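You operate a simulated robot arm through the tools that you are given. There is no shell and no other tool. Be economical: measure what you need, move in short steps, check, and stop when the job is done.

The job below is to be done with a simulated two-armed robot. You get a single attempt, and the scene is never put back.

JOB
Swap the sleeve on the sleeving stand for the blue one; hold the stand while it goes on.
Fine: slide the stand out level with the mat's panel-side edge, and back by the white panel after; old sleeve on the mat. Set down upright: what you pick out.

Only the result counts: the job must be done as asked and must still hold three seconds after the hand-in. Knocking over, shifting, dropping, spilling or breaking anything else fails it.

ROBOT AND FRAMES
Two 7-joint arms with two-finger parallel grippers on one trunk, on a base that drives. Base frame: it is fixed to the floor where the robot stands at the start and does not move with it; the origin is under the middle of the robot, x ahead of it, y to its left, z up. Readings come in m, degrees, newtons and seconds.
The left shoulder is at the start at [0.07, 0.134, 1.276], the right one opposite. With the tool pointing down near the work surface each hand reaches from about 0.1 to 0.62 m from the robot's upright axis, wherever it stands, measured 20 degrees to its own side. Places, roughly: black mat on the tube bench [0.4, 0.3, 0.9]. Payload 1.57 kg a hand.
The tool frame of a hand sits at the grasp point between the pads (the TCP): z along the fingers, y along the line on which they close. The tips reach 0.03 m beyond it. The gripper opens to 0.08 m. The fingers are 0.017 m wide and 0.012 m thick; the gripper's body (0.04 by 0.082 m) begins 0.08 m behind the TCP.
Orientation is told as [roll, pitch, yaw] about the base's x, y, z axes, in that order, counted from this pose: with the fingers straight down and closing along the base's y, the tool's x points along the base's -x, its y along +y and its z along -z.

CONTROLS
- The arms move only by the tool play_rows. It takes "left_steps", "right_steps" or both (then of equal length, played together; a hand with none holds still); each is a list of rows, each a list of 7 numbers: the shift along the tool's x, y, z in m, then the turn, a rotation vector about the tool's x, y, z in degrees, then the gripper command, from -1 (shut) to 1 (fully open), values between in proportion. In form: [[x, y, z, rx, ry, rz, claw], ...]. A call has 1 to 12 rows; each row is the pose to reach, as a shift and turn from the pose commanded when the call began, along the tool's axes at that moment. Each row takes 0.2 s and may step no farther than 0.05 m and 8.6 degrees from the row before; otherwise, or with a gripper value out of range, the whole call is refused. A pose out of reach is approached as far as the arm can. The call stops where the force on the tool passes 40 N (or 10 N more than at its start, if that is more) or the arm is blocked; 0.2 s more then pass. Each finger travels about 0.153 m/s and halts on what it meets, pressing with about 42 N; the grip force reading is that of the motor and also rises with nothing between the fingers. The clock runs only during rows and for 0.2 s after the last one: add rows that repeat a pose to give the fingers time. The reply holds the time, the measured pose of the TCP, the force on the tool along the base axes, the opening and the grip force, in the units named above and with some noise, with the torque about the TCP (base axes, N m) and any sound that the robot's microphone picked up, and new pictures: "show" is both (left out), scene, wrist or none (wrist: the cameras of the hands that moved).
- Cameras (640 x 400 px; columns grow to the right, rows downward): "scene" is now at [0.1352, 0.003, 1.4969]; the picture's right is [0.20, -0.98, 0.00], its down [-0.61, -0.12, -0.79] and it looks along [0.77, 0.16, -0.62] (base axes); focal length 244 px, centre (320, 200). "left" rides on the left gripper at [0.072, 0.007, -0.122] in its tool frame; the picture's right is [-0.09, 1.00, 0.00], its down [-0.84, -0.08, -0.54] and it looks along [-0.54, -0.05, 0.84] (tool axes); focal length 238 px, centre (320, 200). "right" rides on the right gripper at [0.072, -0.007, -0.122] in its tool frame; the picture's right is [0.09, 1.00, 0.00], its down [-0.84, 0.08, -0.54] and it looks along [-0.54, 0.05, 0.84] (tool axes); focal length 238 px, centre (320, 200). There is no depth. A picture from a camera that has moved, and an enlarged one, comes with that camera's place and axes in the base frame and with its lens. The place of the scene camera against the robot may be out by one fixed shift of up to 0.025 m in any direction.
- move_column(by): slides the trunk up (or, below 0, down) by that many m; the arms and the scene camera ride with it, the base frame stays. It gives what a move gives, with no picture.
- roll_base(legs): drives the robot by 1 to 6 legs, each [ahead, left, turn to the left] in m, m and degrees, along the robot's own axes; the way and the turn of a leg run together, so that a leg with both is an arc; at most 1.5 m and 180 degrees a leg. The arms and the cameras ride along, it lands a little off, and it stops where it bumps. It gives what a move gives, and a new picture of the scene camera.
- aim_head(pan, tilt): turns the head with the scene camera to pan (to the left, within 86 degrees either way) and tilt (down, from -29 to 69), counted from straight ahead of the robot. It gives what a move gives, and a new picture of the scene camera.
- close_up(camera, box): a new picture of the part [left, top, right, bottom] of that camera's present view, enlarged. It takes no simulated time.
- close_job(): hands the job in; it is judged then, once.

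Work in short steps. Places have to be worked out from the pictures, the camera data and where the tool is seen: move nearer, look again, correct. Check each grasp and each placing, and mend what went wrong. You have 120 turns and 260 pictures in all, those below and enlarged ones among them. Open the grippers and draw the arms clear of the work before you hand the job in, unless the task says otherwise; then end with one line.

The tools are called after "Request:" as a command line: name --argument value ..., lists and objects as JSON in quotes. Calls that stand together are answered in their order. play_rows: Moves the arms, as the interface text tells. Its arguments: {"type":"object","properties":{"left_steps":{"type":"array"},"right_steps":{"type":"array"},"show":{"type":"string","enum":["both","scene","wrist","none"]}},"required":[]} The other tools are called the same way: move_column (by) slides the trunk up or down; roll_base (legs) drives the base; aim_head (pan, tilt) turns the head that bears the scene camera; close_up (camera, box) takes an enlarged picture of a part of a camera's view; close_job () hands the job in.

At the start:

```text
clock: 0.0
left_ee_pos: [0.3898, 0.2437, 1.2597]
left_ee_rot: [-0.1, -0.1, 0.2]
left_wrist_force: [0.7, -0.5, 0.3]
left_wrist_torque: [0.02, -0.03, 0.0]
left_grip_width: 0.0802
left_grip_force: 0.2
right_ee_pos: [0.3288, -0.0297, 1.3491]
right_ee_rot: [0.1, 0.0, 0.0]
right_wrist_force: [-0.4, -0.1, 0.4]
right_wrist_torque: [-0.01, 0.0, -0.02]
right_grip_width: 0.0801
right_grip_force: 0.0
trunk travel left (down, up): [-0.85, 0.09]
robot x, y, heading: [-0.0005, 0.0003, -0.2]
head pan, tilt: [11.4, 38.2]
```

scene: 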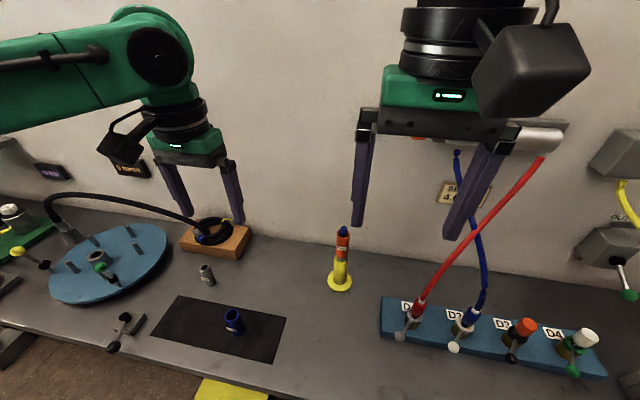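
right: 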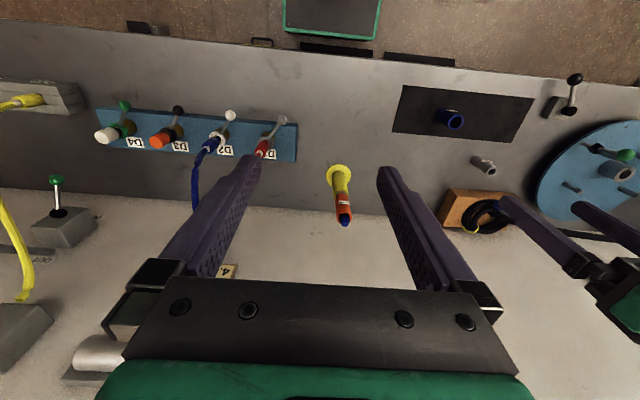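
left: 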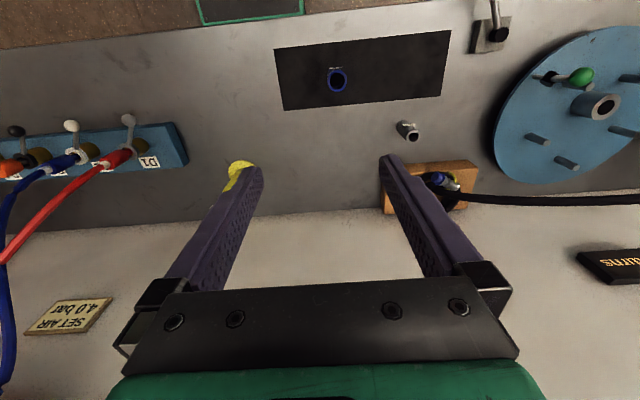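

I start with close views of the stand and of the blue sleeve on the mat.

Request:
close_up --camera "scene" --box '[290, 210, 390, 300]'

Request:
close_up --camera "scene" --box '[140, 250, 300, 370]'

Request:
close_up --camera "right" --box '[290, 70, 540, 240]'

```text
4.44 times, centred on (340, 255) of scene
camera zoom: at [0.1352, 0.003, 1.4969], right [0.2, -0.98, 0.0], down [-0.61, -0.12, -0.79], along [0.77, 0.16, -0.62], focal length 1085 px, centre (231, -44)
```

zoom: 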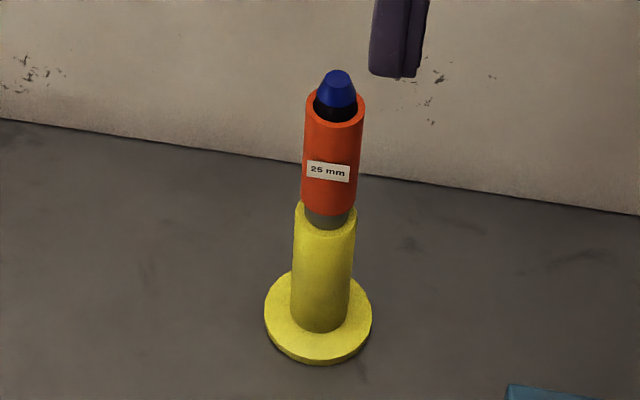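

```text
3.33 times, centred on (220, 310) of scene
camera zoom: at [0.1352, 0.003, 1.4969], right [0.2, -0.98, 0.0], down [-0.61, -0.12, -0.79], along [0.77, 0.16, -0.62], focal length 814 px, centre (653, -167)
```

zoom: 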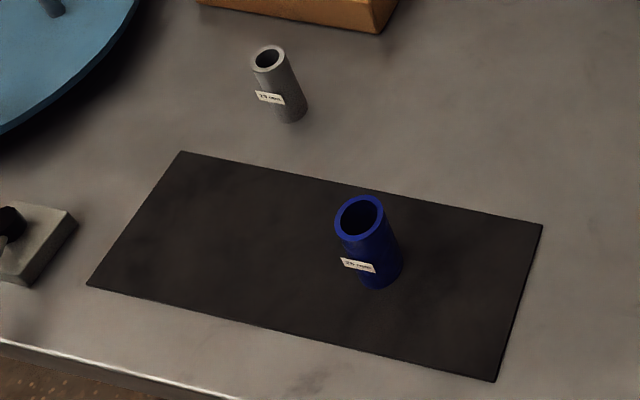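

```text
2.35 times, centred on (415, 155) of right
camera zoom: at [0.2558, -0.0366, 1.4698], right [-0.09, 1.0, 0.0], down [0.84, 0.08, 0.54], along [0.54, 0.05, -0.84], focal length 561 px, centre (96, 306)
```

zoom: 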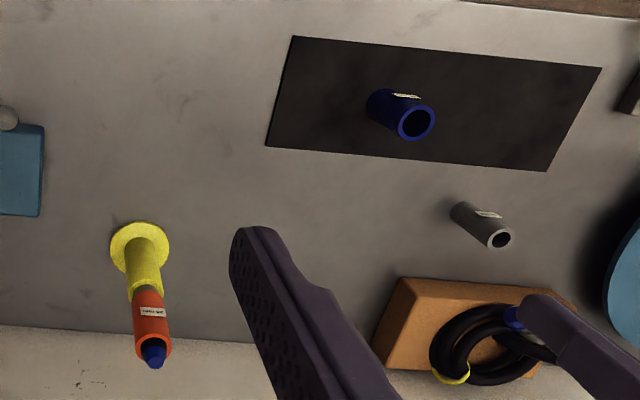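

The stand is near (0.555, 0.044), 0.235 m tall with its sleeve at z 0.98–1.07. The mat's panel-side edge is at x≈0.422 and the blue sleeve near (0.37, 0.267). The right hand will hold the yellow tube at a slant from the front right, so I yaw it 30° and lower it first.

Request:
play_rows --right_steps '[[-0.01, -0.01, 0.03, 0, 0, -7.5, 1], [-0.02, -0.02, 0.06, 0, 0, -15, 1], [-0.03, -0.03, 0.09, 0, 0, -22.5, 1], [-0.03, -0.04, 0.12, 0, 0, -30, 1]]' --show "none"

Request:
close_up --camera "left" --box '[270, 20, 450, 150]'

```text
clock: 1.0
left_ee_pos: [0.3896, 0.2434, 1.259]
left_ee_rot: [-0.1, -0.1, 0.1]
left_wrist_force: [0.6, -0.2, 0.2]
left_wrist_torque: [0.02, 0.0, 0.02]
left_grip_width: 0.0799
left_grip_force: 0.0
right_ee_pos: [0.3575, -0.0716, 1.2271]
right_ee_rot: [0.1, -0.2, 30.2]
right_wrist_force: [-0.2, -0.6, 0.7]
right_wrist_torque: [0.03, 0.02, 0.01]
right_grip_width: 0.0802
right_grip_force: 0.0
trunk travel left (down, up): [-0.85, 0.09]
robot x, y, heading: [0.0015, -0.0044, -0.1]
head pan, tilt: [11.4, 38.2]
```

```text
3.08 times, centred on (360, 85) of left
camera zoom: at [0.3169, 0.2496, 1.3805], right [0.09, 1.0, 0.0], down [0.84, -0.08, 0.54], along [0.54, -0.05, -0.84], focal length 733 px, centre (197, 554)
```

zoom: 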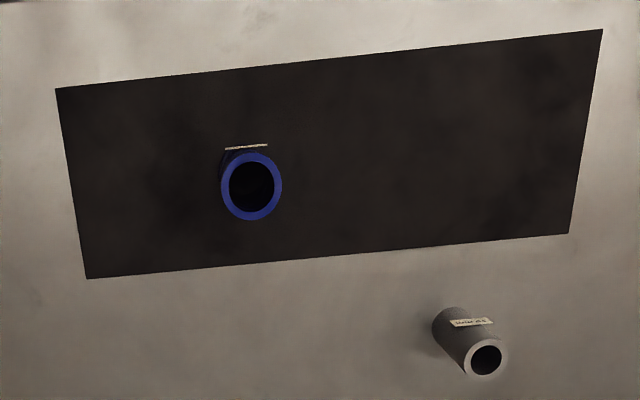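

Mat edge confirmed at x=0.422 and the blue sleeve's top at about (0.366, 0.272). I pitch the right hand 45° forward and bring it in front of the stand.

Request:
play_rows --right_steps '[[-0.02, 0, 0.033, 0, -7.5, 0, 1], [-0.04, 0, 0.066, 0, -15, 0, 1], [-0.06, 0, 0.1, 0, -22.5, 0, 1], [-0.08, 0, 0.13, 0, -30, 0, 1], [-0.1, 0.0, 0.165, 0, -37.5, 0, 1], [-0.117, 0.001, 0.197, 0, -45, 0, 1], [-0.117, 0.001, 0.197, 0, -45, 0, 1]]'

```text
clock: 2.6
left_ee_pos: [0.3901, 0.2447, 1.2583]
left_ee_rot: [0.0, -0.1, 0.1]
left_wrist_force: [0.4, 0.3, -0.1]
left_wrist_torque: [0.0, -0.01, -0.01]
left_grip_width: 0.0803
left_grip_force: 0.0
right_ee_pos: [0.4587, -0.0096, 1.0294]
right_ee_rot: [0.1, -45.2, 30.0]
right_wrist_force: [0.0, -0.6, -0.1]
right_wrist_torque: [-0.01, 0.0, 0.02]
right_grip_width: 0.0801
right_grip_force: 0.1
trunk travel left (down, up): [-0.85, 0.09]
robot x, y, heading: [0.0031, 0.0002, -0.1]
head pan, tilt: [11.4, 38.2]
camera scene: at [0.135, 0.0032, 1.4969], right [0.2, -0.98, 0.0], down [-0.61, -0.12, -0.79], along [0.77, 0.16, -0.62], focal length 244 px, centre (320, 200)
camera right: at [0.3433, -0.0842, 1.066], right [-0.55, 0.83, -0.06], down [0.14, 0.17, 0.98], along [0.82, 0.53, -0.21], focal length 238 px, centre (320, 200)
```

scene: 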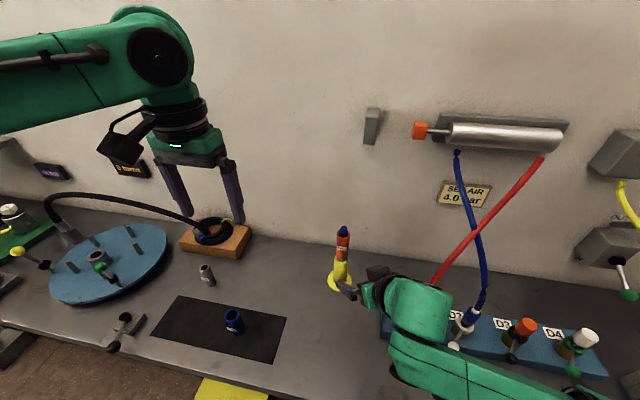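
right: 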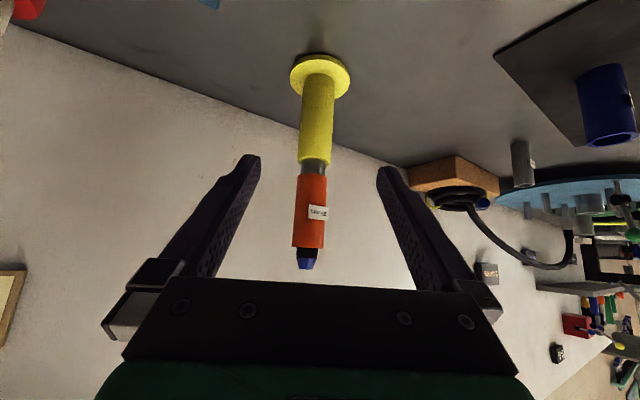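

Stand axis refined to about (0.552, 0.040). I advance 0.15 m along the tool axis so the open fingers straddle the yellow tube at z≈0.92.

Request:
play_rows --right_steps '[[0, -0.004, 0.03, 0, 0, 0, 1], [0.001, -0.004, 0.06, 0, 0, 0, 1], [0.001, -0.004, 0.09, 0, 0, 0, 1], [0.001, -0.004, 0.12, 0, 0, 0, 1], [0.001, -0.004, 0.15, 0, 0, 0, 1], [0.001, -0.004, 0.15, 0, 0, 0, 1]]'

```text
clock: 4.0
left_ee_pos: [0.3889, 0.2439, 1.2594]
left_ee_rot: [0.0, -0.1, 0.1]
left_wrist_force: [-0.4, -0.1, 0.0]
left_wrist_torque: [-0.03, -0.05, 0.03]
left_grip_width: 0.0801
left_grip_force: 0.1
right_ee_pos: [0.5533, 0.0397, 0.9253]
right_ee_rot: [0.1, -45.0, 30.0]
right_wrist_force: [-0.3, 0.3, 0.5]
right_wrist_torque: [0.0, -0.05, -0.01]
right_grip_width: 0.0805
right_grip_force: 0.0
trunk travel left (down, up): [-0.85, 0.09]
robot x, y, heading: [-0.0013, -0.0019, -0.2]
head pan, tilt: [11.4, 38.2]
camera scene: at [0.1348, 0.0025, 1.4969], right [0.2, -0.98, 0.0], down [-0.61, -0.12, -0.79], along [0.77, 0.16, -0.62], focal length 244 px, centre (320, 200)
camera right: at [0.4376, -0.035, 0.9598], right [-0.55, 0.83, -0.06], down [0.14, 0.17, 0.98], along [0.82, 0.53, -0.21], focal length 238 px, centre (320, 200)
```

scene: 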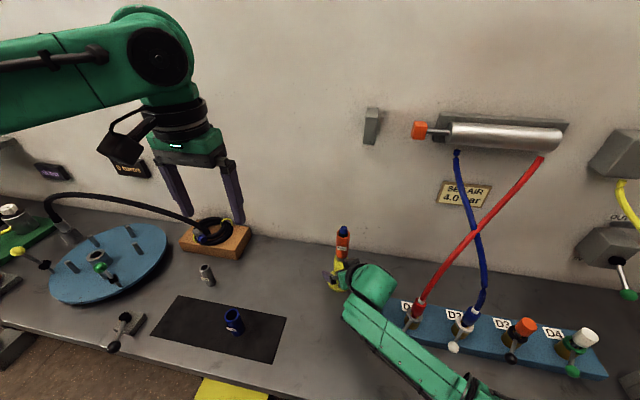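
right: 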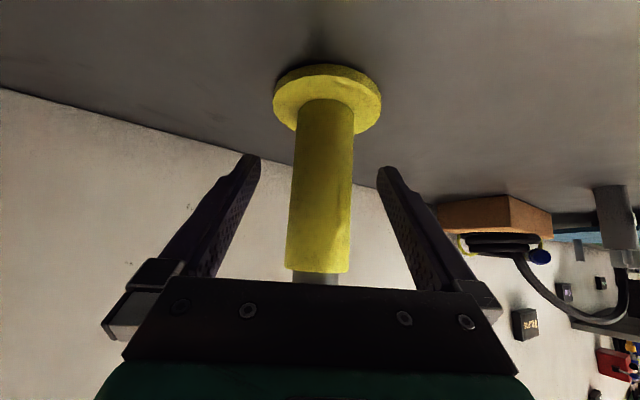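

The tube is centred between the pads; I close the right gripper.

Request:
play_rows --right_steps '[[0, 0, 0, 0, 0, 0, 0.2], [0, 0, 0, 0, 0, 0, -0.3], [0, 0, 0, 0, 0, 0, -1], [0, 0, 0, 0, 0, 0, -1]]' --show "wrist"

```text
clock: 5.0
left_ee_pos: [0.3896, 0.2431, 1.2589]
left_ee_rot: [0.0, -0.1, 0.1]
left_wrist_force: [0.0, -0.4, 0.3]
left_wrist_torque: [-0.01, 0.0, 0.0]
left_grip_width: 0.0801
left_grip_force: 0.0
right_ee_pos: [0.5542, 0.0404, 0.9244]
right_ee_rot: [0.1, -45.2, 29.8]
right_wrist_force: [0.9, 1.4, 0.2]
right_wrist_torque: [0.1, 0.05, -0.03]
right_grip_width: 0.037
right_grip_force: 42.4
trunk travel left (down, up): [-0.85, 0.09]
robot x, y, heading: [-0.0015, -0.0011, 0.2]
head pan, tilt: [11.4, 38.2]
camera right: at [0.4379, -0.0347, 0.9598], right [-0.55, 0.83, -0.06], down [0.14, 0.17, 0.98], along [0.82, 0.53, -0.21], focal length 238 px, centre (320, 200)
```

right: 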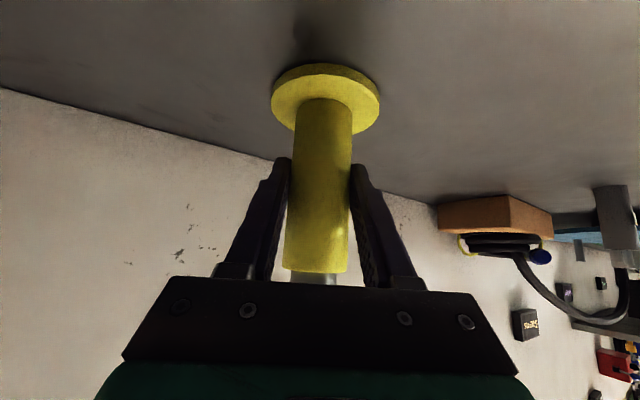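

Gripped at 0.037 m. I slide the stand 0.13 m straight toward the robot, in small rows at constant height.

Request:
play_rows --right_steps '[[0.01, 0.0082, -0.01, 0, 0, 0, -1], [0.02, 0.0163, -0.02, 0, 0, 0, -1], [0.03, 0.0245, -0.03, 0, 0, 0, -1], [0.04, 0.0327, -0.04, 0, 0, 0, -1], [0.05, 0.0408, -0.05, 0, 0, 0, -1], [0.06, 0.049, -0.06, 0, 0, 0, -1], [0.07, 0.0572, -0.07, 0, 0, 0, -1], [0.0784, 0.064, -0.0784, 0, 0, 0, -1], [0.0784, 0.064, -0.0784, 0, 0, 0, -1]]'

Request:
close_up --camera "scene" --box '[160, 240, 400, 390]'

```text
clock: 7.0
left_ee_pos: [0.3891, 0.2424, 1.2593]
left_ee_rot: [0.0, -0.1, 0.2]
left_wrist_force: [-0.1, 0.2, -0.4]
left_wrist_torque: [0.01, 0.01, 0.0]
left_grip_width: 0.0803
left_grip_force: 0.1
right_ee_pos: [0.4238, 0.0394, 0.9247]
right_ee_rot: [0.0, -45.1, 29.9]
right_wrist_force: [0.7, 0.1, 5.5]
right_wrist_torque: [-0.1, 0.19, 0.01]
right_grip_width: 0.0366
right_grip_force: 41.6
trunk travel left (down, up): [-0.85, 0.09]
robot x, y, heading: [0.0039, -0.0011, 0.1]
head pan, tilt: [11.4, 38.2]
camera scene: at [0.1345, 0.0026, 1.497], right [0.2, -0.98, 0.0], down [-0.61, -0.12, -0.79], along [0.77, 0.16, -0.62], focal length 244 px, centre (320, 200)
camera right: at [0.3085, -0.0351, 0.9597], right [-0.55, 0.83, -0.06], down [0.14, 0.17, 0.98], along [0.82, 0.53, -0.21], focal length 238 px, centre (320, 200)
```

scene: 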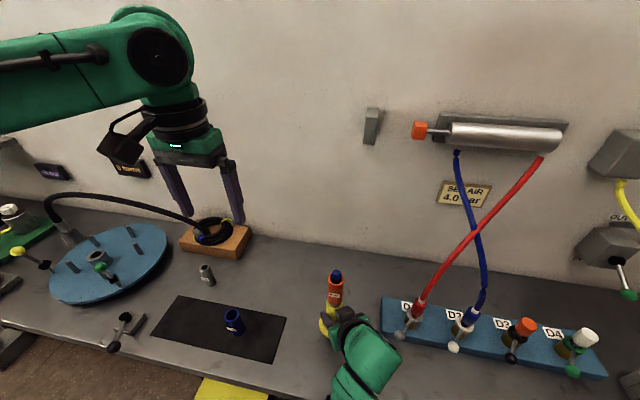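
right: 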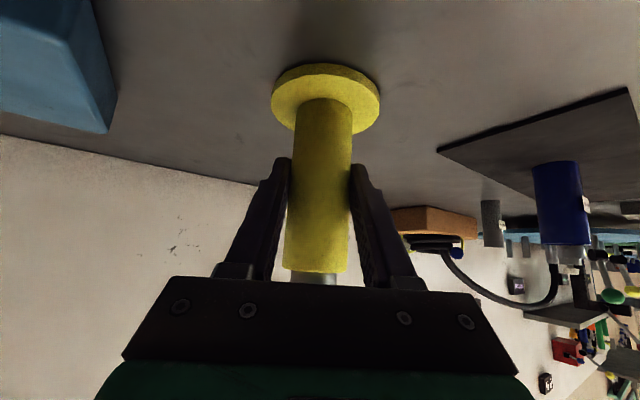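

```text
2.67 times, centred on (280, 315) of scene
camera zoom: at [0.1345, 0.0026, 1.497], right [0.2, -0.98, 0.0], down [-0.61, -0.12, -0.79], along [0.77, 0.16, -0.62], focal length 651 px, centre (427, -107)
```

zoom: 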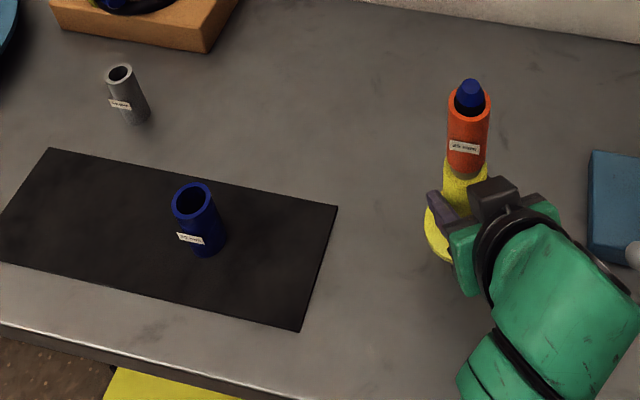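

The stand's centre lies on the extension of the mat's panel-side edge and it stands upright. Now the left hand goes above the post for a look.

Request:
play_rows --left_steps '[[-0.006, -0.04, 0.0, 0, 0, 0, 1], [-0.012, -0.08, 0.01, 0, 0, 0, 1], [-0.02, -0.12, 0.02, 0, 0, 0, 1], [-0.027, -0.16, 0.03, 0, 0, 0, 1], [-0.033, -0.203, 0.04, 0, 0, 0, 1], [-0.033, -0.203, 0.04, 0, 0, 0, 1]]'

```text
clock: 8.4
left_ee_pos: [0.4153, 0.0584, 1.2226]
left_ee_rot: [-0.1, -0.2, 0.2]
left_wrist_force: [-0.4, 0.8, -0.4]
left_wrist_torque: [0.02, -0.02, 0.01]
left_grip_width: 0.0801
left_grip_force: 0.1
left hand out of reach, approached as far as the arm can: row 5, 6
right_ee_pos: [0.425, 0.0404, 0.9243]
right_ee_rot: [0.0, -45.2, 29.9]
right_wrist_force: [0.2, 1.0, 7.3]
right_wrist_torque: [0.16, 0.21, -0.07]
right_grip_width: 0.0364
right_grip_force: 41.9
trunk travel left (down, up): [-0.85, 0.09]
robot x, y, heading: [-0.0035, -0.0042, -0.2]
head pan, tilt: [11.4, 38.2]
camera scene: at [0.1342, 0.003, 1.497], right [0.2, -0.98, 0.0], down [-0.6, -0.12, -0.79], along [0.77, 0.16, -0.62], focal length 244 px, centre (320, 200)
camera left: at [0.3421, 0.0659, 1.343], right [0.09, 1.0, 0.0], down [0.84, -0.07, 0.54], along [0.54, -0.05, -0.84], focal length 238 px, centre (320, 200)
```

scene: 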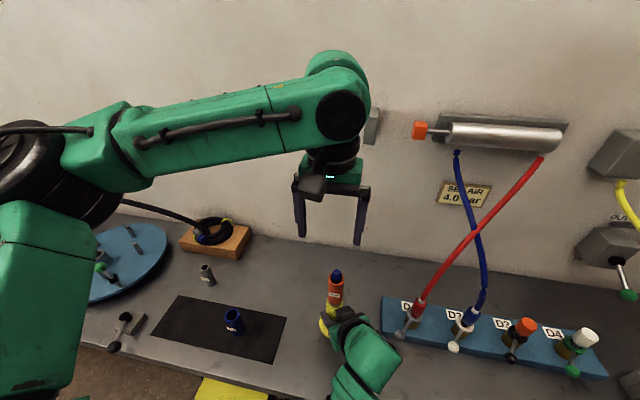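
left: 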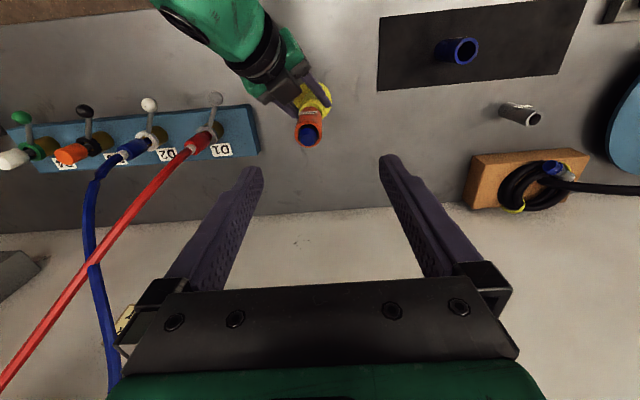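

The left hand runs out of reach at y≈0.058, so I slide the stand 0.05 m to the left along the same line. The mat starts at y=0.165, so it stays clear of it.

Request:
play_rows --right_steps '[[-0.0045, 0.0108, 0.0045, 0, 0, 0, -1], [-0.009, 0.0216, 0.009, 0, 0, 0, -1], [-0.0133, 0.0325, 0.0133, 0, 0, 0, -1], [-0.0177, 0.0433, 0.0177, 0, 0, 0, -1], [-0.0177, 0.0433, 0.0177, 0, 0, 0, -1]]' --left_steps '[[0, 0.01, 0, 0, 0, 0, 1], [0, 0.02, 0, 0, 0, 0, 1], [0, 0.03, 0, 0, 0, 0, 1], [0, 0.04, 0, 0, 0, 0, 1], [0, 0.05, 0, 0, 0, 0, 1]]'

Request:
close_up --camera "left" --box '[220, 20, 480, 180]'

```text
clock: 9.6
left_ee_pos: [0.416, 0.1094, 1.2212]
left_ee_rot: [-0.1, -0.1, 0.2]
left_wrist_force: [0.0, 0.8, 0.1]
left_wrist_torque: [-0.01, -0.01, 0.01]
left_grip_width: 0.0802
left_grip_force: 0.1
right_ee_pos: [0.4247, 0.0901, 0.9242]
right_ee_rot: [0.1, -45.1, 30.0]
right_wrist_force: [-0.4, -0.6, 2.7]
right_wrist_torque: [0.0, -0.14, -0.04]
right_grip_width: 0.0369
right_grip_force: 42.2
trunk travel left (down, up): [-0.85, 0.09]
robot x, y, heading: [0.0005, 0.0028, 0.3]
head pan, tilt: [11.4, 38.2]
camera scene: at [0.1345, 0.0029, 1.4969], right [0.2, -0.98, 0.0], down [-0.61, -0.12, -0.79], along [0.77, 0.16, -0.62], focal length 244 px, centre (320, 200)
camera right: at [0.3086, 0.0154, 0.9598], right [-0.55, 0.83, -0.06], down [0.14, 0.17, 0.98], along [0.82, 0.53, -0.21], focal length 238 px, centre (320, 200)
camera left: at [0.343, 0.1161, 1.3418], right [0.09, 1.0, 0.0], down [0.84, -0.08, 0.54], along [0.54, -0.05, -0.84], focal length 238 px, centre (320, 200)
```

scene: 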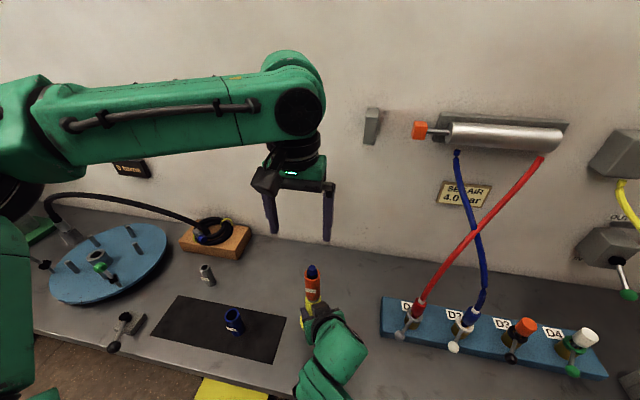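
right: 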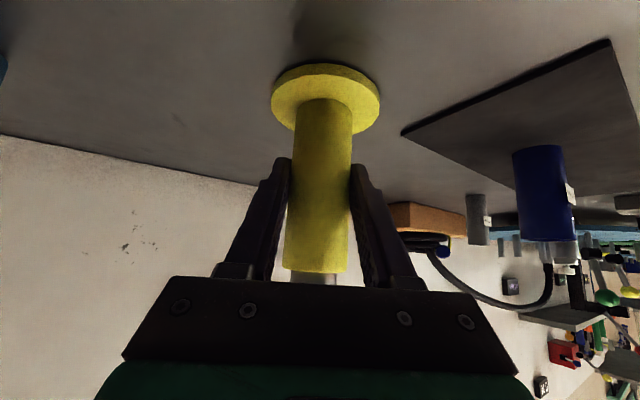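
left: 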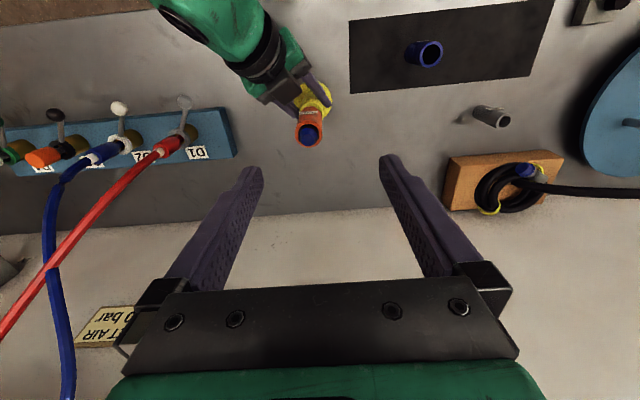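

```text
2.46 times, centred on (350, 100) of left
camera zoom: at [0.343, 0.1161, 1.3418], right [0.09, 1.0, 0.0], down [0.84, -0.08, 0.54], along [0.54, -0.05, -0.84], focal length 587 px, centre (246, 446)
```

zoom: 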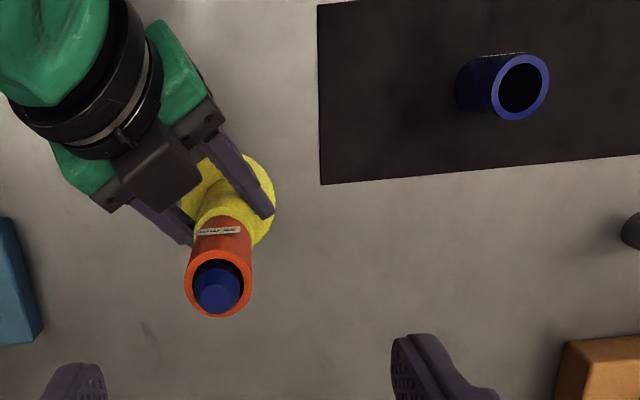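

Flange centre is still within a few mm of the mat-edge line, post axis about (0.422, 0.095). I lower the left hand, partly opened, to just above the sleeve and look.

Request:
play_rows --left_steps '[[-0.006, -0.0154, 0.02, 0, 0, 0, 0.6], [-0.006, -0.0154, 0.05, 0, 0, 0, 0.3], [-0.006, -0.0154, 0.08, 0, 0, 0, 0.3], [-0.006, -0.0154, 0.1, 0, 0, 0, 0.3], [-0.006, -0.0154, 0.1, 0, 0, 0, 0.3]]'

Request:
close_up --camera "left" --box '[220, 100, 420, 225]'

```text
clock: 10.8
left_ee_pos: [0.4221, 0.094, 1.1196]
left_ee_rot: [0.1, -0.1, 0.0]
left_wrist_force: [-1.2, -0.9, -0.9]
left_wrist_torque: [0.02, 0.01, -0.02]
left_grip_width: 0.0518
left_grip_force: 0.0
right_ee_pos: [0.4252, 0.0906, 0.9254]
right_ee_rot: [0.1, -45.1, 29.9]
right_wrist_force: [-1.1, -0.2, 1.9]
right_wrist_torque: [0.12, -0.05, 0.02]
right_grip_width: 0.037
right_grip_force: 41.9
trunk travel left (down, up): [-0.85, 0.09]
robot x, y, heading: [-0.0025, 0.0013, 0.2]
head pan, tilt: [11.4, 38.2]
camera scene: at [0.1347, 0.003, 1.4969], right [0.2, -0.98, 0.0], down [-0.61, -0.12, -0.79], along [0.77, 0.16, -0.62], focal length 244 px, centre (320, 200)
camera left: at [0.3489, 0.1008, 1.2421], right [0.09, 1.0, 0.0], down [0.84, -0.08, 0.54], along [0.54, -0.05, -0.84], focal length 238 px, centre (320, 200)
```

scene: 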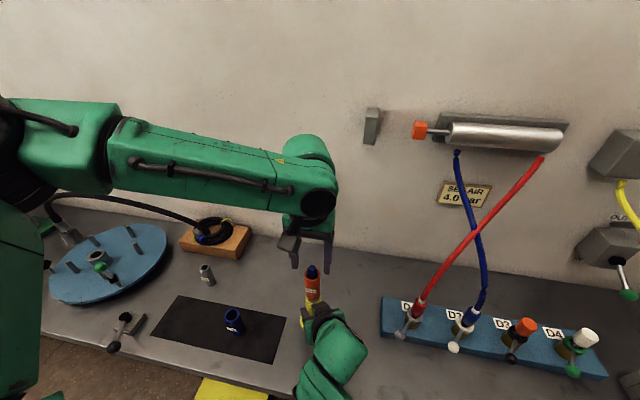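
left: 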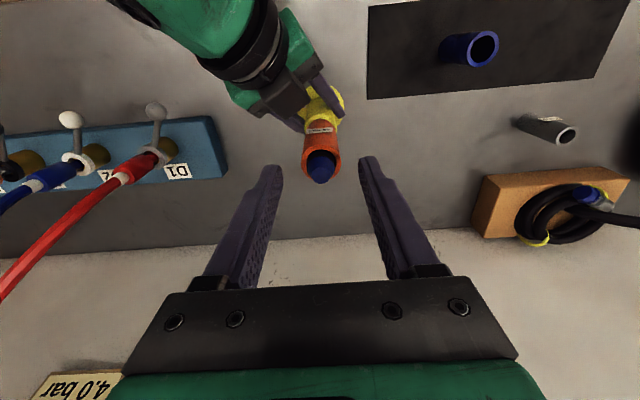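

```text
3.20 times, centred on (320, 162) of left
camera zoom: at [0.3489, 0.1008, 1.2421], right [0.09, 1.0, 0.0], down [0.84, -0.08, 0.54], along [0.54, -0.05, -0.84], focal length 763 px, centre (320, 320)
```

zoom: 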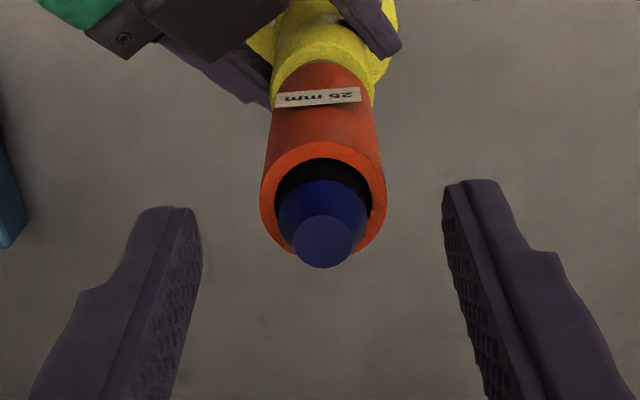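

The sleeve is centred in y, about 3 mm farther in x. I descend to z≈1.043 around it.

Request:
play_rows --left_steps '[[-0.003, 0, 0.02, 0, 0, 0, 0.3], [-0.003, 0, 0.04, 0, 0, 0, 0.3], [-0.003, 0, 0.06, 0, 0, 0, 0.3], [-0.003, 0, 0.077, 0, 0, 0, 0.3], [-0.003, 0, 0.077, 0, 0, 0, 0.3]]'

Request:
close_up --camera "left" --box '[220, 100, 420, 225]'

```text
clock: 12.0
left_ee_pos: [0.426, 0.0934, 1.0451]
left_ee_rot: [-0.2, -0.1, 0.0]
left_wrist_force: [1.1, 0.5, 0.3]
left_wrist_torque: [0.02, 0.01, -0.02]
left_grip_width: 0.0519
left_grip_force: 0.0
right_ee_pos: [0.424, 0.0903, 0.9245]
right_ee_rot: [0.1, -45.0, 30.0]
right_wrist_force: [-0.1, 0.6, -0.8]
right_wrist_torque: [0.07, -0.03, 0.05]
right_grip_width: 0.0368
right_grip_force: 42.7
trunk travel left (down, up): [-0.85, 0.09]
robot x, y, heading: [-0.0018, 0.0048, -0.1]
head pan, tilt: [11.4, 38.2]
camera scene: at [0.135, 0.003, 1.4969], right [0.2, -0.98, 0.0], down [-0.61, -0.12, -0.79], along [0.77, 0.16, -0.62], focal length 244 px, centre (320, 200)
camera left: at [0.3529, 0.1006, 1.1651], right [0.09, 1.0, 0.0], down [0.84, -0.08, 0.54], along [0.54, -0.05, -0.84], focal length 238 px, centre (320, 200)
```

scene: 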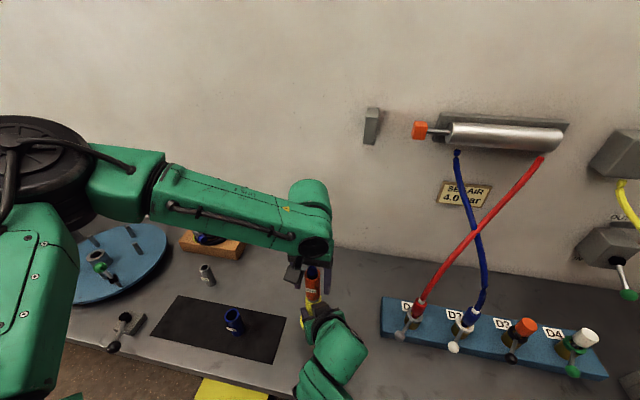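
left: 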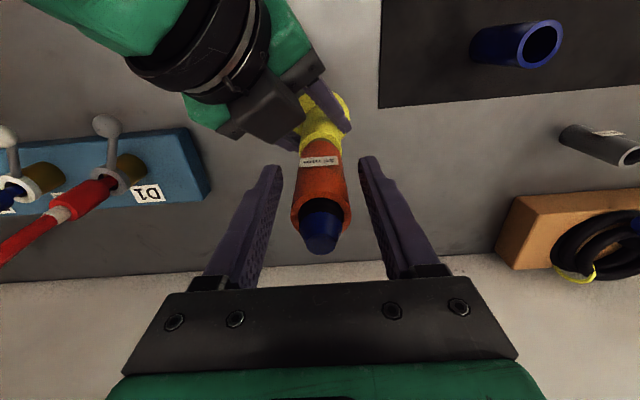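

```text
3.20 times, centred on (320, 162) of left
camera zoom: at [0.3529, 0.1006, 1.1651], right [0.09, 1.0, 0.0], down [0.84, -0.08, 0.54], along [0.54, -0.05, -0.84], focal length 763 px, centre (320, 320)
```

zoom: 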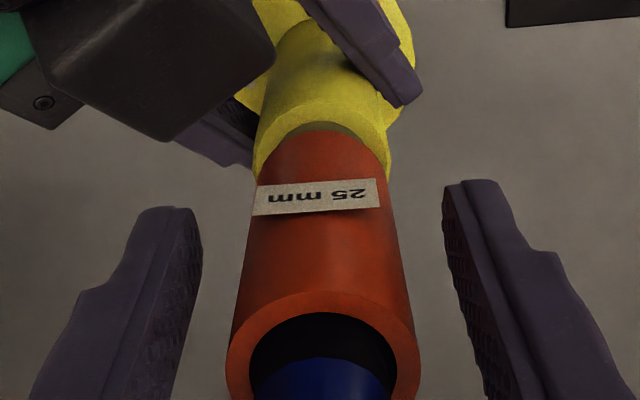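

The sleeve is between the pads. I close the left gripper on it.

Request:
play_rows --left_steps '[[-0.002, 0, 0, 0, 0, 0, 0.0], [-0.002, 0, 0, 0, 0, 0, -0.5], [-0.002, 0, 0, 0, 0, 0, -1], [-0.002, 0, 0, 0, 0, 0, -1]]' --show "wrist"

```text
clock: 13.0
left_ee_pos: [0.4277, 0.0924, 1.0436]
left_ee_rot: [0.0, 0.0, 0.1]
left_wrist_force: [0.3, -0.3, -0.5]
left_wrist_torque: [0.0, -0.02, -0.02]
left_grip_width: 0.0339
left_grip_force: 41.9
right_ee_pos: [0.4242, 0.0899, 0.9241]
right_ee_rot: [0.0, -45.1, 29.9]
right_wrist_force: [-0.6, 0.2, 0.6]
right_wrist_torque: [0.12, -0.01, 0.04]
right_grip_width: 0.0366
right_grip_force: 41.8
trunk travel left (down, up): [-0.85, 0.09]
robot x, y, heading: [-0.0016, -0.0042, -0.2]
head pan, tilt: [11.4, 38.2]
camera left: at [0.3549, 0.1005, 1.1653], right [0.09, 1.0, 0.0], down [0.84, -0.08, 0.54], along [0.54, -0.05, -0.84], focal length 238 px, centre (320, 200)
```

left: 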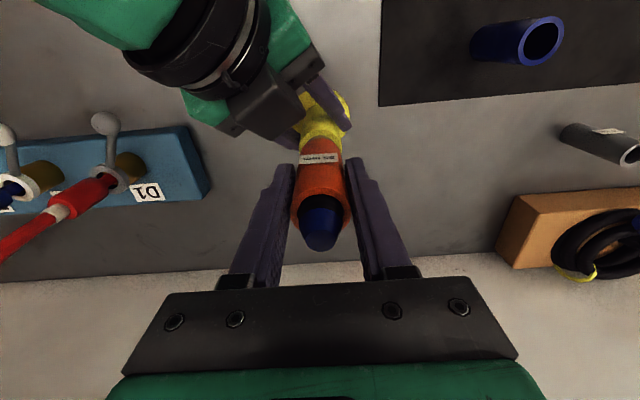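

Gripped at 0.034 m. Lifting the sleeve slowly, straight up.

Request:
play_rows --left_steps '[[0, 0, -0.01, 0, 0, 0, -1], [0, 0, -0.025, 0, 0, 0, -1], [0, 0, -0.04, 0, 0, 0, -1], [0, 0, -0.055, 0, 0, 0, -1], [0, 0, -0.055, 0, 0, 0, -1]]'

```text
clock: 14.2
left_ee_pos: [0.4273, 0.0934, 1.0983]
left_ee_rot: [-0.1, 0.0, 0.0]
left_wrist_force: [0.5, -0.1, -0.7]
left_wrist_torque: [0.01, 0.01, -0.01]
left_grip_width: 0.0337
left_grip_force: 41.4
right_ee_pos: [0.4252, 0.0902, 0.9237]
right_ee_rot: [0.1, -45.1, 29.9]
right_wrist_force: [-0.4, 1.1, 0.4]
right_wrist_torque: [0.05, -0.04, 0.0]
right_grip_width: 0.0367
right_grip_force: 41.9
trunk travel left (down, up): [-0.85, 0.09]
robot x, y, heading: [-0.0029, 0.0007, -0.1]
head pan, tilt: [11.4, 38.2]
camera scene: at [0.1351, 0.0029, 1.4969], right [0.2, -0.98, 0.0], down [-0.61, -0.12, -0.79], along [0.77, 0.16, -0.62], focal length 244 px, centre (320, 200)
camera left: at [0.3546, 0.1006, 1.2202], right [0.09, 1.0, 0.0], down [0.84, -0.08, 0.54], along [0.54, -0.05, -0.84], focal length 238 px, centre (320, 200)
```

scene: 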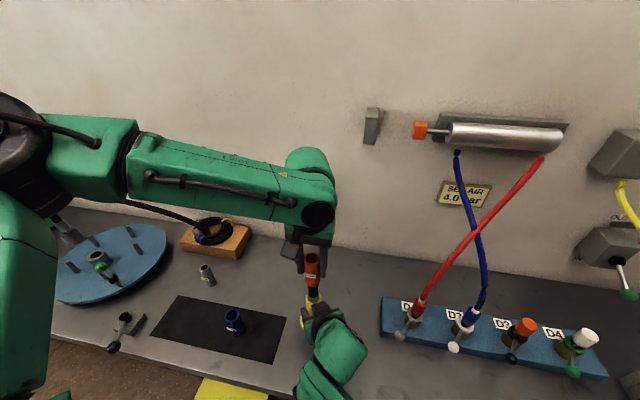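
left: 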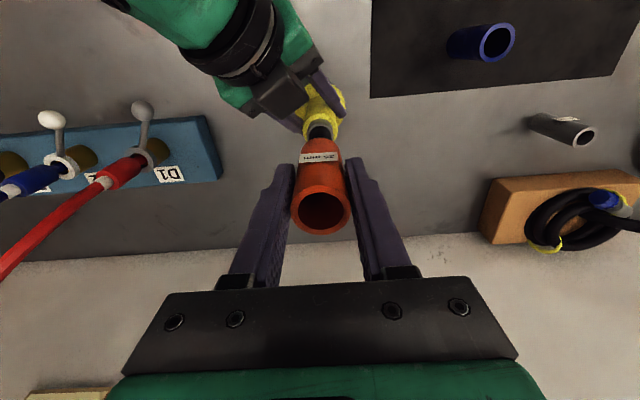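

It slides freely. I raise it another 0.09 m to clear the tip.

Request:
play_rows --left_steps '[[0, 0, -0.02, 0, 0, 0, -1], [0, 0, -0.04, 0, 0, 0, -1], [0, 0, -0.06, 0, 0, 0, -1], [0, 0, -0.09, 0, 0, 0, -1], [0, 0, -0.09, 0, 0, 0, -1]]'

Request:
close_up --camera "scene" --box '[260, 210, 380, 330]'

Request:
close_up --camera "right" --box '[160, 60, 640, 360]'

```text
clock: 15.4
left_ee_pos: [0.4272, 0.0929, 1.1893]
left_ee_rot: [0.0, -0.1, 0.1]
left_wrist_force: [0.0, -0.3, -0.1]
left_wrist_torque: [0.01, 0.01, 0.0]
left_grip_width: 0.0335
left_grip_force: 41.3
right_ee_pos: [0.4248, 0.0893, 0.9238]
right_ee_rot: [0.1, -45.1, 29.9]
right_wrist_force: [0.7, -0.1, -1.0]
right_wrist_torque: [0.04, -0.03, 0.02]
right_grip_width: 0.0366
right_grip_force: 42.3
trunk travel left (down, up): [-0.85, 0.09]
robot x, y, heading: [-0.0026, -0.0019, -0.1]
head pan, tilt: [11.4, 38.2]
camera scene: at [0.135, 0.0028, 1.4969], right [0.2, -0.98, 0.0], down [-0.61, -0.12, -0.79], along [0.77, 0.16, -0.62], focal length 244 px, centre (320, 200)
camera left: at [0.3544, 0.1008, 1.3102], right [0.09, 1.0, 0.0], down [0.84, -0.08, 0.54], along [0.54, -0.05, -0.84], focal length 238 px, centre (320, 200)
```

scene: 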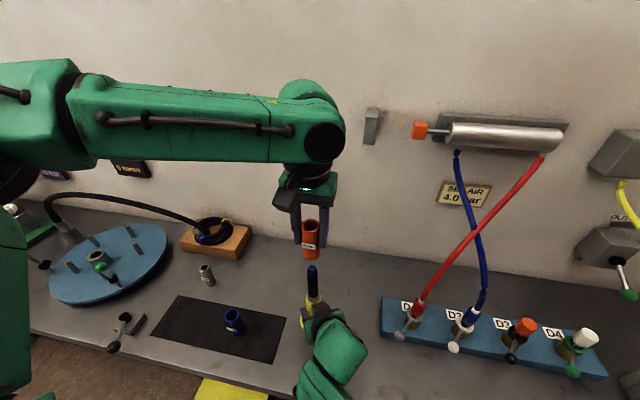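
left: 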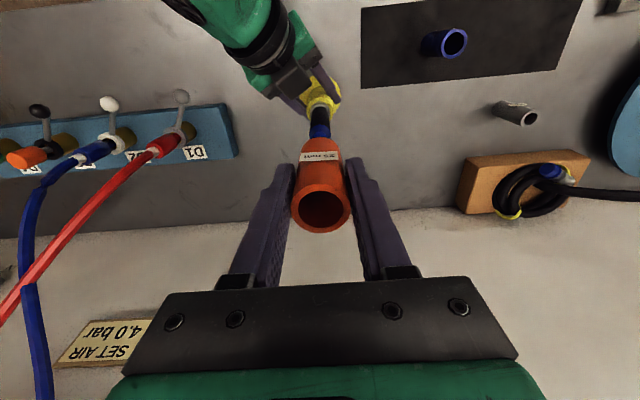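

```text
3.33 times, centred on (320, 270) of scene
camera zoom: at [0.135, 0.0028, 1.4969], right [0.2, -0.98, 0.0], down [-0.61, -0.12, -0.79], along [0.77, 0.16, -0.62], focal length 814 px, centre (320, -33)
```

zoom: 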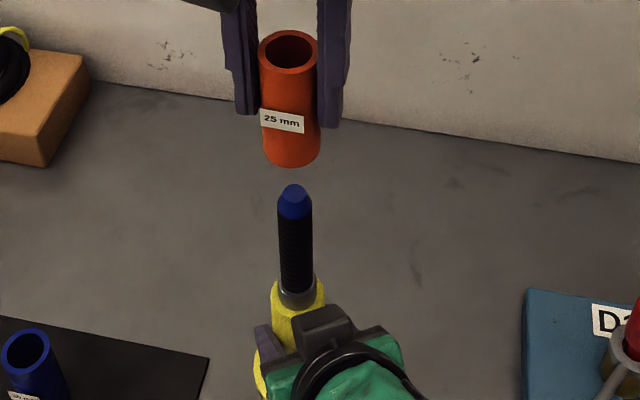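

```text
1.33 times, centred on (400, 210) of right
camera zoom: at [0.3089, 0.015, 0.9599], right [-0.55, 0.83, -0.06], down [0.14, 0.17, 0.98], along [0.82, 0.53, -0.21], focal length 318 px, centre (213, 187)
```

zoom: 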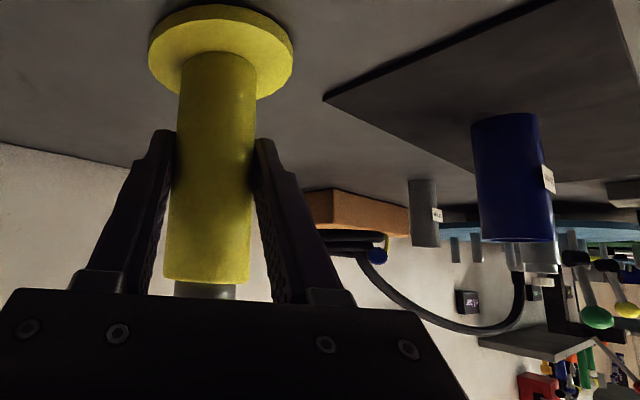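

Sleeve is off, the stand still held. I carry it over the mat to (0.367, 0.37), clear of the blue sleeve.

Request:
play_rows --left_steps '[[0.01, 0.045, 0, 0, 0, 0, -1], [0.02, 0.09, 0, 0, 0, 0, -1], [0.03, 0.135, 0, 0, 0, 0, -1], [0.04, 0.18, 0, 0, 0, 0, -1], [0.05, 0.225, 0, 0, 0, 0, -1], [0.06, 0.252, 0.03, 0, 0, 0, -1], [0.06, 0.277, 0.07, 0, 0, 0, -1], [0.06, 0.277, 0.11, 0, 0, 0, -1], [0.06, 0.277, 0.15, 0, 0, 0, -1], [0.06, 0.277, 0.19, 0, 0, 0, -1], [0.06, 0.277, 0.215, 0, 0, 0, -1], [0.06, 0.277, 0.215, 0, 0, 0, -1]]'

Request:
close_up --camera "scene" --box '[110, 220, 310, 370]'

```text
clock: 18.0
left_ee_pos: [0.3673, 0.3687, 0.9725]
left_ee_rot: [-0.1, 0.0, 0.1]
left_wrist_force: [0.4, -0.2, 0.0]
left_wrist_torque: [0.01, 0.02, 0.01]
left_grip_width: 0.0335
left_grip_force: 41.7
right_ee_pos: [0.4256, 0.0893, 0.9238]
right_ee_rot: [0.1, -45.1, 29.9]
right_wrist_force: [0.6, 0.2, -0.4]
right_wrist_torque: [0.02, -0.02, 0.02]
right_grip_width: 0.0366
right_grip_force: 41.6
trunk travel left (down, up): [-0.85, 0.09]
robot x, y, heading: [-0.0022, -0.0023, 0.1]
head pan, tilt: [11.4, 38.2]
camera scene: at [0.1352, 0.0029, 1.4969], right [0.2, -0.98, 0.0], down [-0.61, -0.12, -0.79], along [0.77, 0.16, -0.62], focal length 244 px, centre (320, 200)
camera left: at [0.294, 0.3769, 1.094], right [0.09, 1.0, 0.0], down [0.84, -0.08, 0.54], along [0.54, -0.05, -0.84], focal length 238 px, centre (320, 200)
```

scene: 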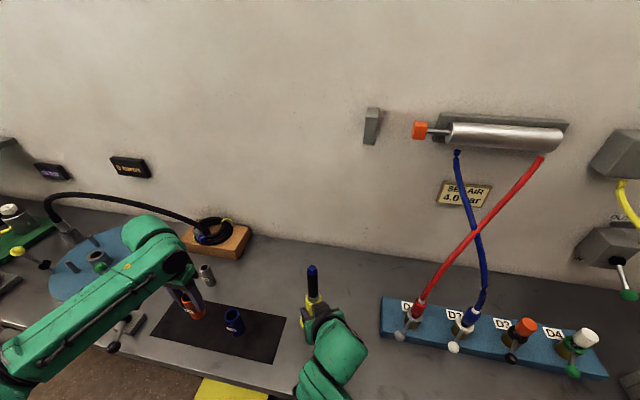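
left: 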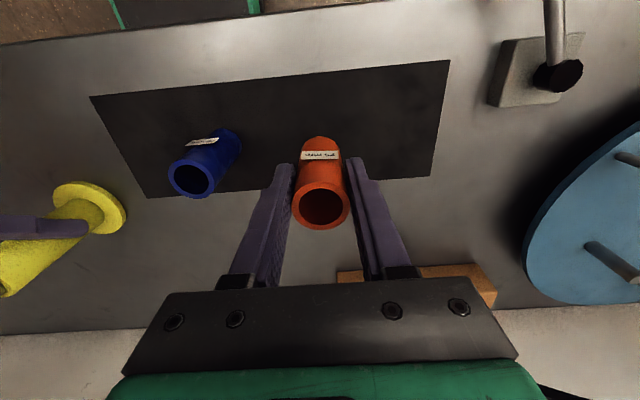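

```text
2.67 times, centred on (210, 295) of scene
camera zoom: at [0.1352, 0.0029, 1.4969], right [0.2, -0.98, 0.0], down [-0.61, -0.12, -0.79], along [0.77, 0.16, -0.62], focal length 651 px, centre (613, -53)
```

zoom: 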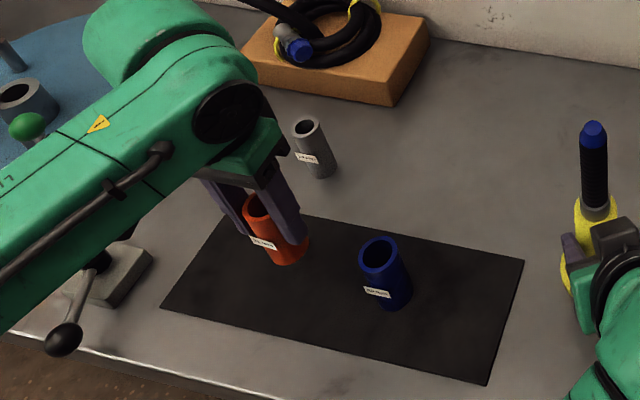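

Both sleeves stand well within the mat. I lower the orange one until nearly in touch.

Request:
play_rows --left_steps '[[0, 0, 0.015, 0, 0, 0, -1], [0, 0, 0.03, 0, 0, 0, -1], [0, 0, 0.036, 0, 0, 0, -1], [0, 0, 0.036, 0, 0, 0, -1]]' --show "none"

Request:
close_up --camera "scene" --box '[160, 260, 280, 350]'

```text
clock: 19.0
left_ee_pos: [0.3672, 0.3697, 0.9369]
left_ee_rot: [0.0, -0.1, 0.1]
left_wrist_force: [-0.2, 1.0, -0.1]
left_wrist_torque: [-0.01, 0.01, 0.01]
left_grip_width: 0.0336
left_grip_force: 41.2
right_ee_pos: [0.4251, 0.0889, 0.9247]
right_ee_rot: [0.0, -45.0, 29.9]
right_wrist_force: [-0.6, -0.7, 0.2]
right_wrist_torque: [0.03, -0.01, 0.02]
right_grip_width: 0.0368
right_grip_force: 42.0
trunk travel left (down, up): [-0.85, 0.09]
robot x, y, heading: [-0.0005, 0.0004, -0.2]
head pan, tilt: [11.4, 38.2]
```

```text
4.44 times, centred on (220, 305) of scene
camera zoom: at [0.1352, 0.0029, 1.4969], right [0.2, -0.98, 0.0], down [-0.61, -0.12, -0.79], along [0.77, 0.16, -0.62], focal length 1085 px, centre (764, -267)
```

zoom: 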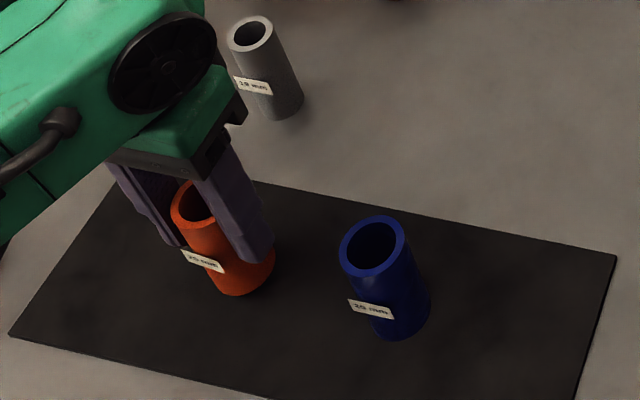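

Request:
play_rows --left_steps '[[0, 0, 0.003, 0, 0, 0, -1], [0, 0, 0.006, 0, 0, 0, -1], [0, 0, 0.006, 0, 0, 0, -1]]' --show "none"

```text
clock: 19.8
left_ee_pos: [0.3674, 0.3694, 0.9311]
left_ee_rot: [0.0, -0.1, 0.0]
left_wrist_force: [0.6, 0.5, 0.1]
left_wrist_torque: [0.0, 0.01, 0.03]
left_grip_width: 0.0332
left_grip_force: 41.1
right_ee_pos: [0.4244, 0.09, 0.9235]
right_ee_rot: [0.0, -45.0, 29.9]
right_wrist_force: [0.2, -0.1, 0.1]
right_wrist_torque: [0.03, -0.06, 0.04]
right_grip_width: 0.0365
right_grip_force: 41.9
trunk travel left (down, up): [-0.85, 0.09]
robot x, y, heading: [0.0032, 0.0027, 0.2]
head pan, tilt: [11.4, 38.2]
```

No contact yet at TCP z 0.931; I go on in 2 mm rows.

Request:
play_rows --left_steps '[[0, 0, 0.002, 0, 0, 0, -1], [0, 0, 0.004, 0, 0, 0, -1], [0, 0, 0.004, 0, 0, 0, -1]]' --show "none"

Request:
close_up --camera "scene" --box '[160, 270, 240, 330]'

```text
clock: 20.6
left_ee_pos: [0.3679, 0.3686, 0.9292]
left_ee_rot: [0.0, -0.3, 0.1]
left_wrist_force: [1.2, 1.3, 13.7]
left_wrist_torque: [-0.26, 0.01, 0.1]
left_grip_width: 0.0334
left_grip_force: 40.9
right_ee_pos: [0.4239, 0.0898, 0.9243]
right_ee_rot: [0.0, -45.1, 29.9]
right_wrist_force: [0.1, -0.8, 0.5]
right_wrist_torque: [-0.01, 0.03, 0.02]
right_grip_width: 0.0364
right_grip_force: 42.4
trunk travel left (down, up): [-0.85, 0.09]
robot x, y, heading: [0.0009, -0.002, 0.1]
head pan, tilt: [11.4, 38.2]
```

```text
6.67 times, centred on (200, 300) of scene
camera zoom: at [0.1339, 0.002, 1.4971], right [0.2, -0.98, 0.0], down [-0.6, -0.12, -0.79], along [0.77, 0.16, -0.62], focal length 1628 px, centre (1120, -467)
```

zoom: 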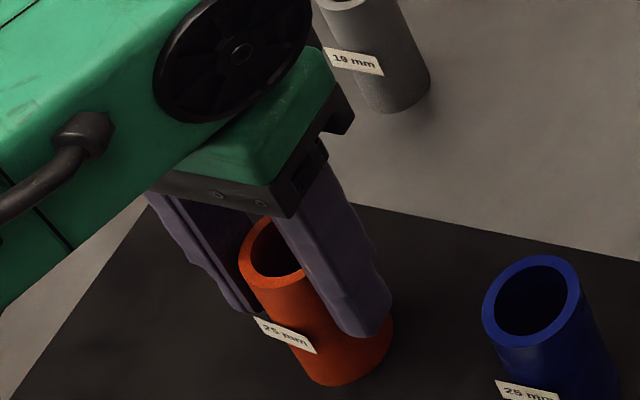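

Contact felt, 14 N. I ease up a little, open, and rise straight up.

Request:
play_rows --left_steps '[[0, 0, -0.001, 0, 0, 0, -0.8], [0, 0, -0.0015, 0, 0, 0, 0.0], [0, 0, -0.0015, 0, 0, 0, 0.5], [0, 0, -0.0015, 0, 0, 0, 0.6], [0, 0, -0.03, 0, 0, 0, 0.6], [0, 0, -0.06, 0, 0, 0, 0.6], [0, 0, -0.09, 0, 0, 0, 0.6], [0, 0, -0.12, 0, 0, 0, 0.6]]'

Request:
close_up --camera "left" --box '[180, 60, 440, 230]'

```text
clock: 22.4
left_ee_pos: [0.3672, 0.3696, 1.0479]
left_ee_rot: [0.0, -0.1, 0.1]
left_wrist_force: [-0.6, 0.6, 0.1]
left_wrist_torque: [-0.01, -0.01, -0.01]
left_grip_width: 0.0639
left_grip_force: 0.0
right_ee_pos: [0.4249, 0.0896, 0.9245]
right_ee_rot: [0.1, -45.0, 29.9]
right_wrist_force: [0.7, 0.4, -0.7]
right_wrist_torque: [0.06, 0.02, 0.02]
right_grip_width: 0.037
right_grip_force: 41.9
trunk travel left (down, up): [-0.85, 0.09]
robot x, y, heading: [0.0008, 0.0017, -0.2]
head pan, tilt: [11.4, 38.2]
camera scene: at [0.1352, 0.0028, 1.4969], right [0.2, -0.98, 0.0], down [-0.61, -0.12, -0.79], along [0.77, 0.16, -0.62], focal length 244 px, centre (320, 200)
camera left: at [0.2942, 0.3773, 1.1691], right [0.09, 1.0, 0.0], down [0.84, -0.08, 0.54], along [0.54, -0.05, -0.84], focal length 238 px, centre (320, 200)
```

scene: 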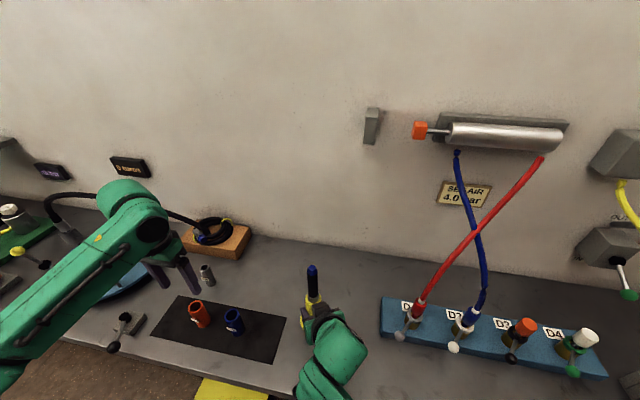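
left: 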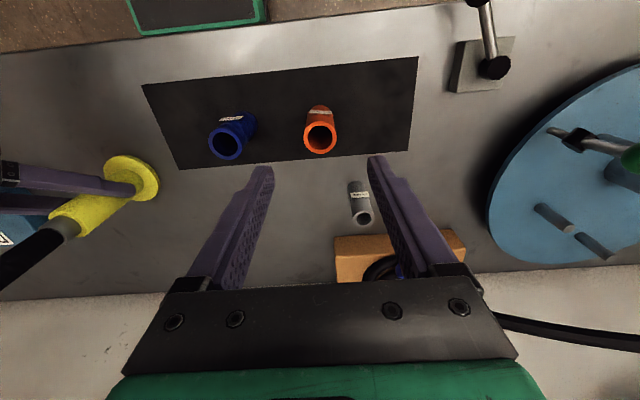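

```text
2.35 times, centred on (310, 145) of left
camera zoom: at [0.2942, 0.3773, 1.1691], right [0.09, 1.0, 0.0], down [0.84, -0.08, 0.54], along [0.54, -0.05, -0.84], focal length 561 px, centre (344, 329)
```

zoom: 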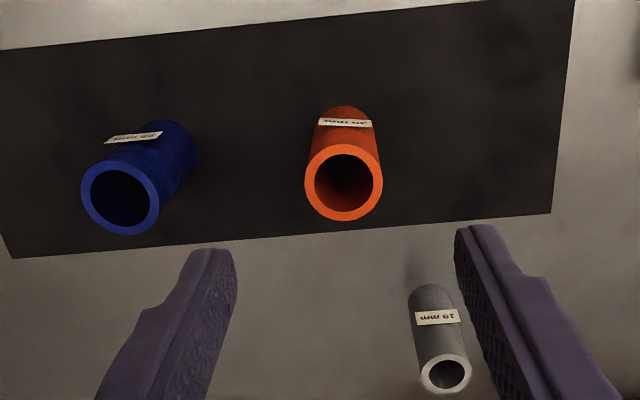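

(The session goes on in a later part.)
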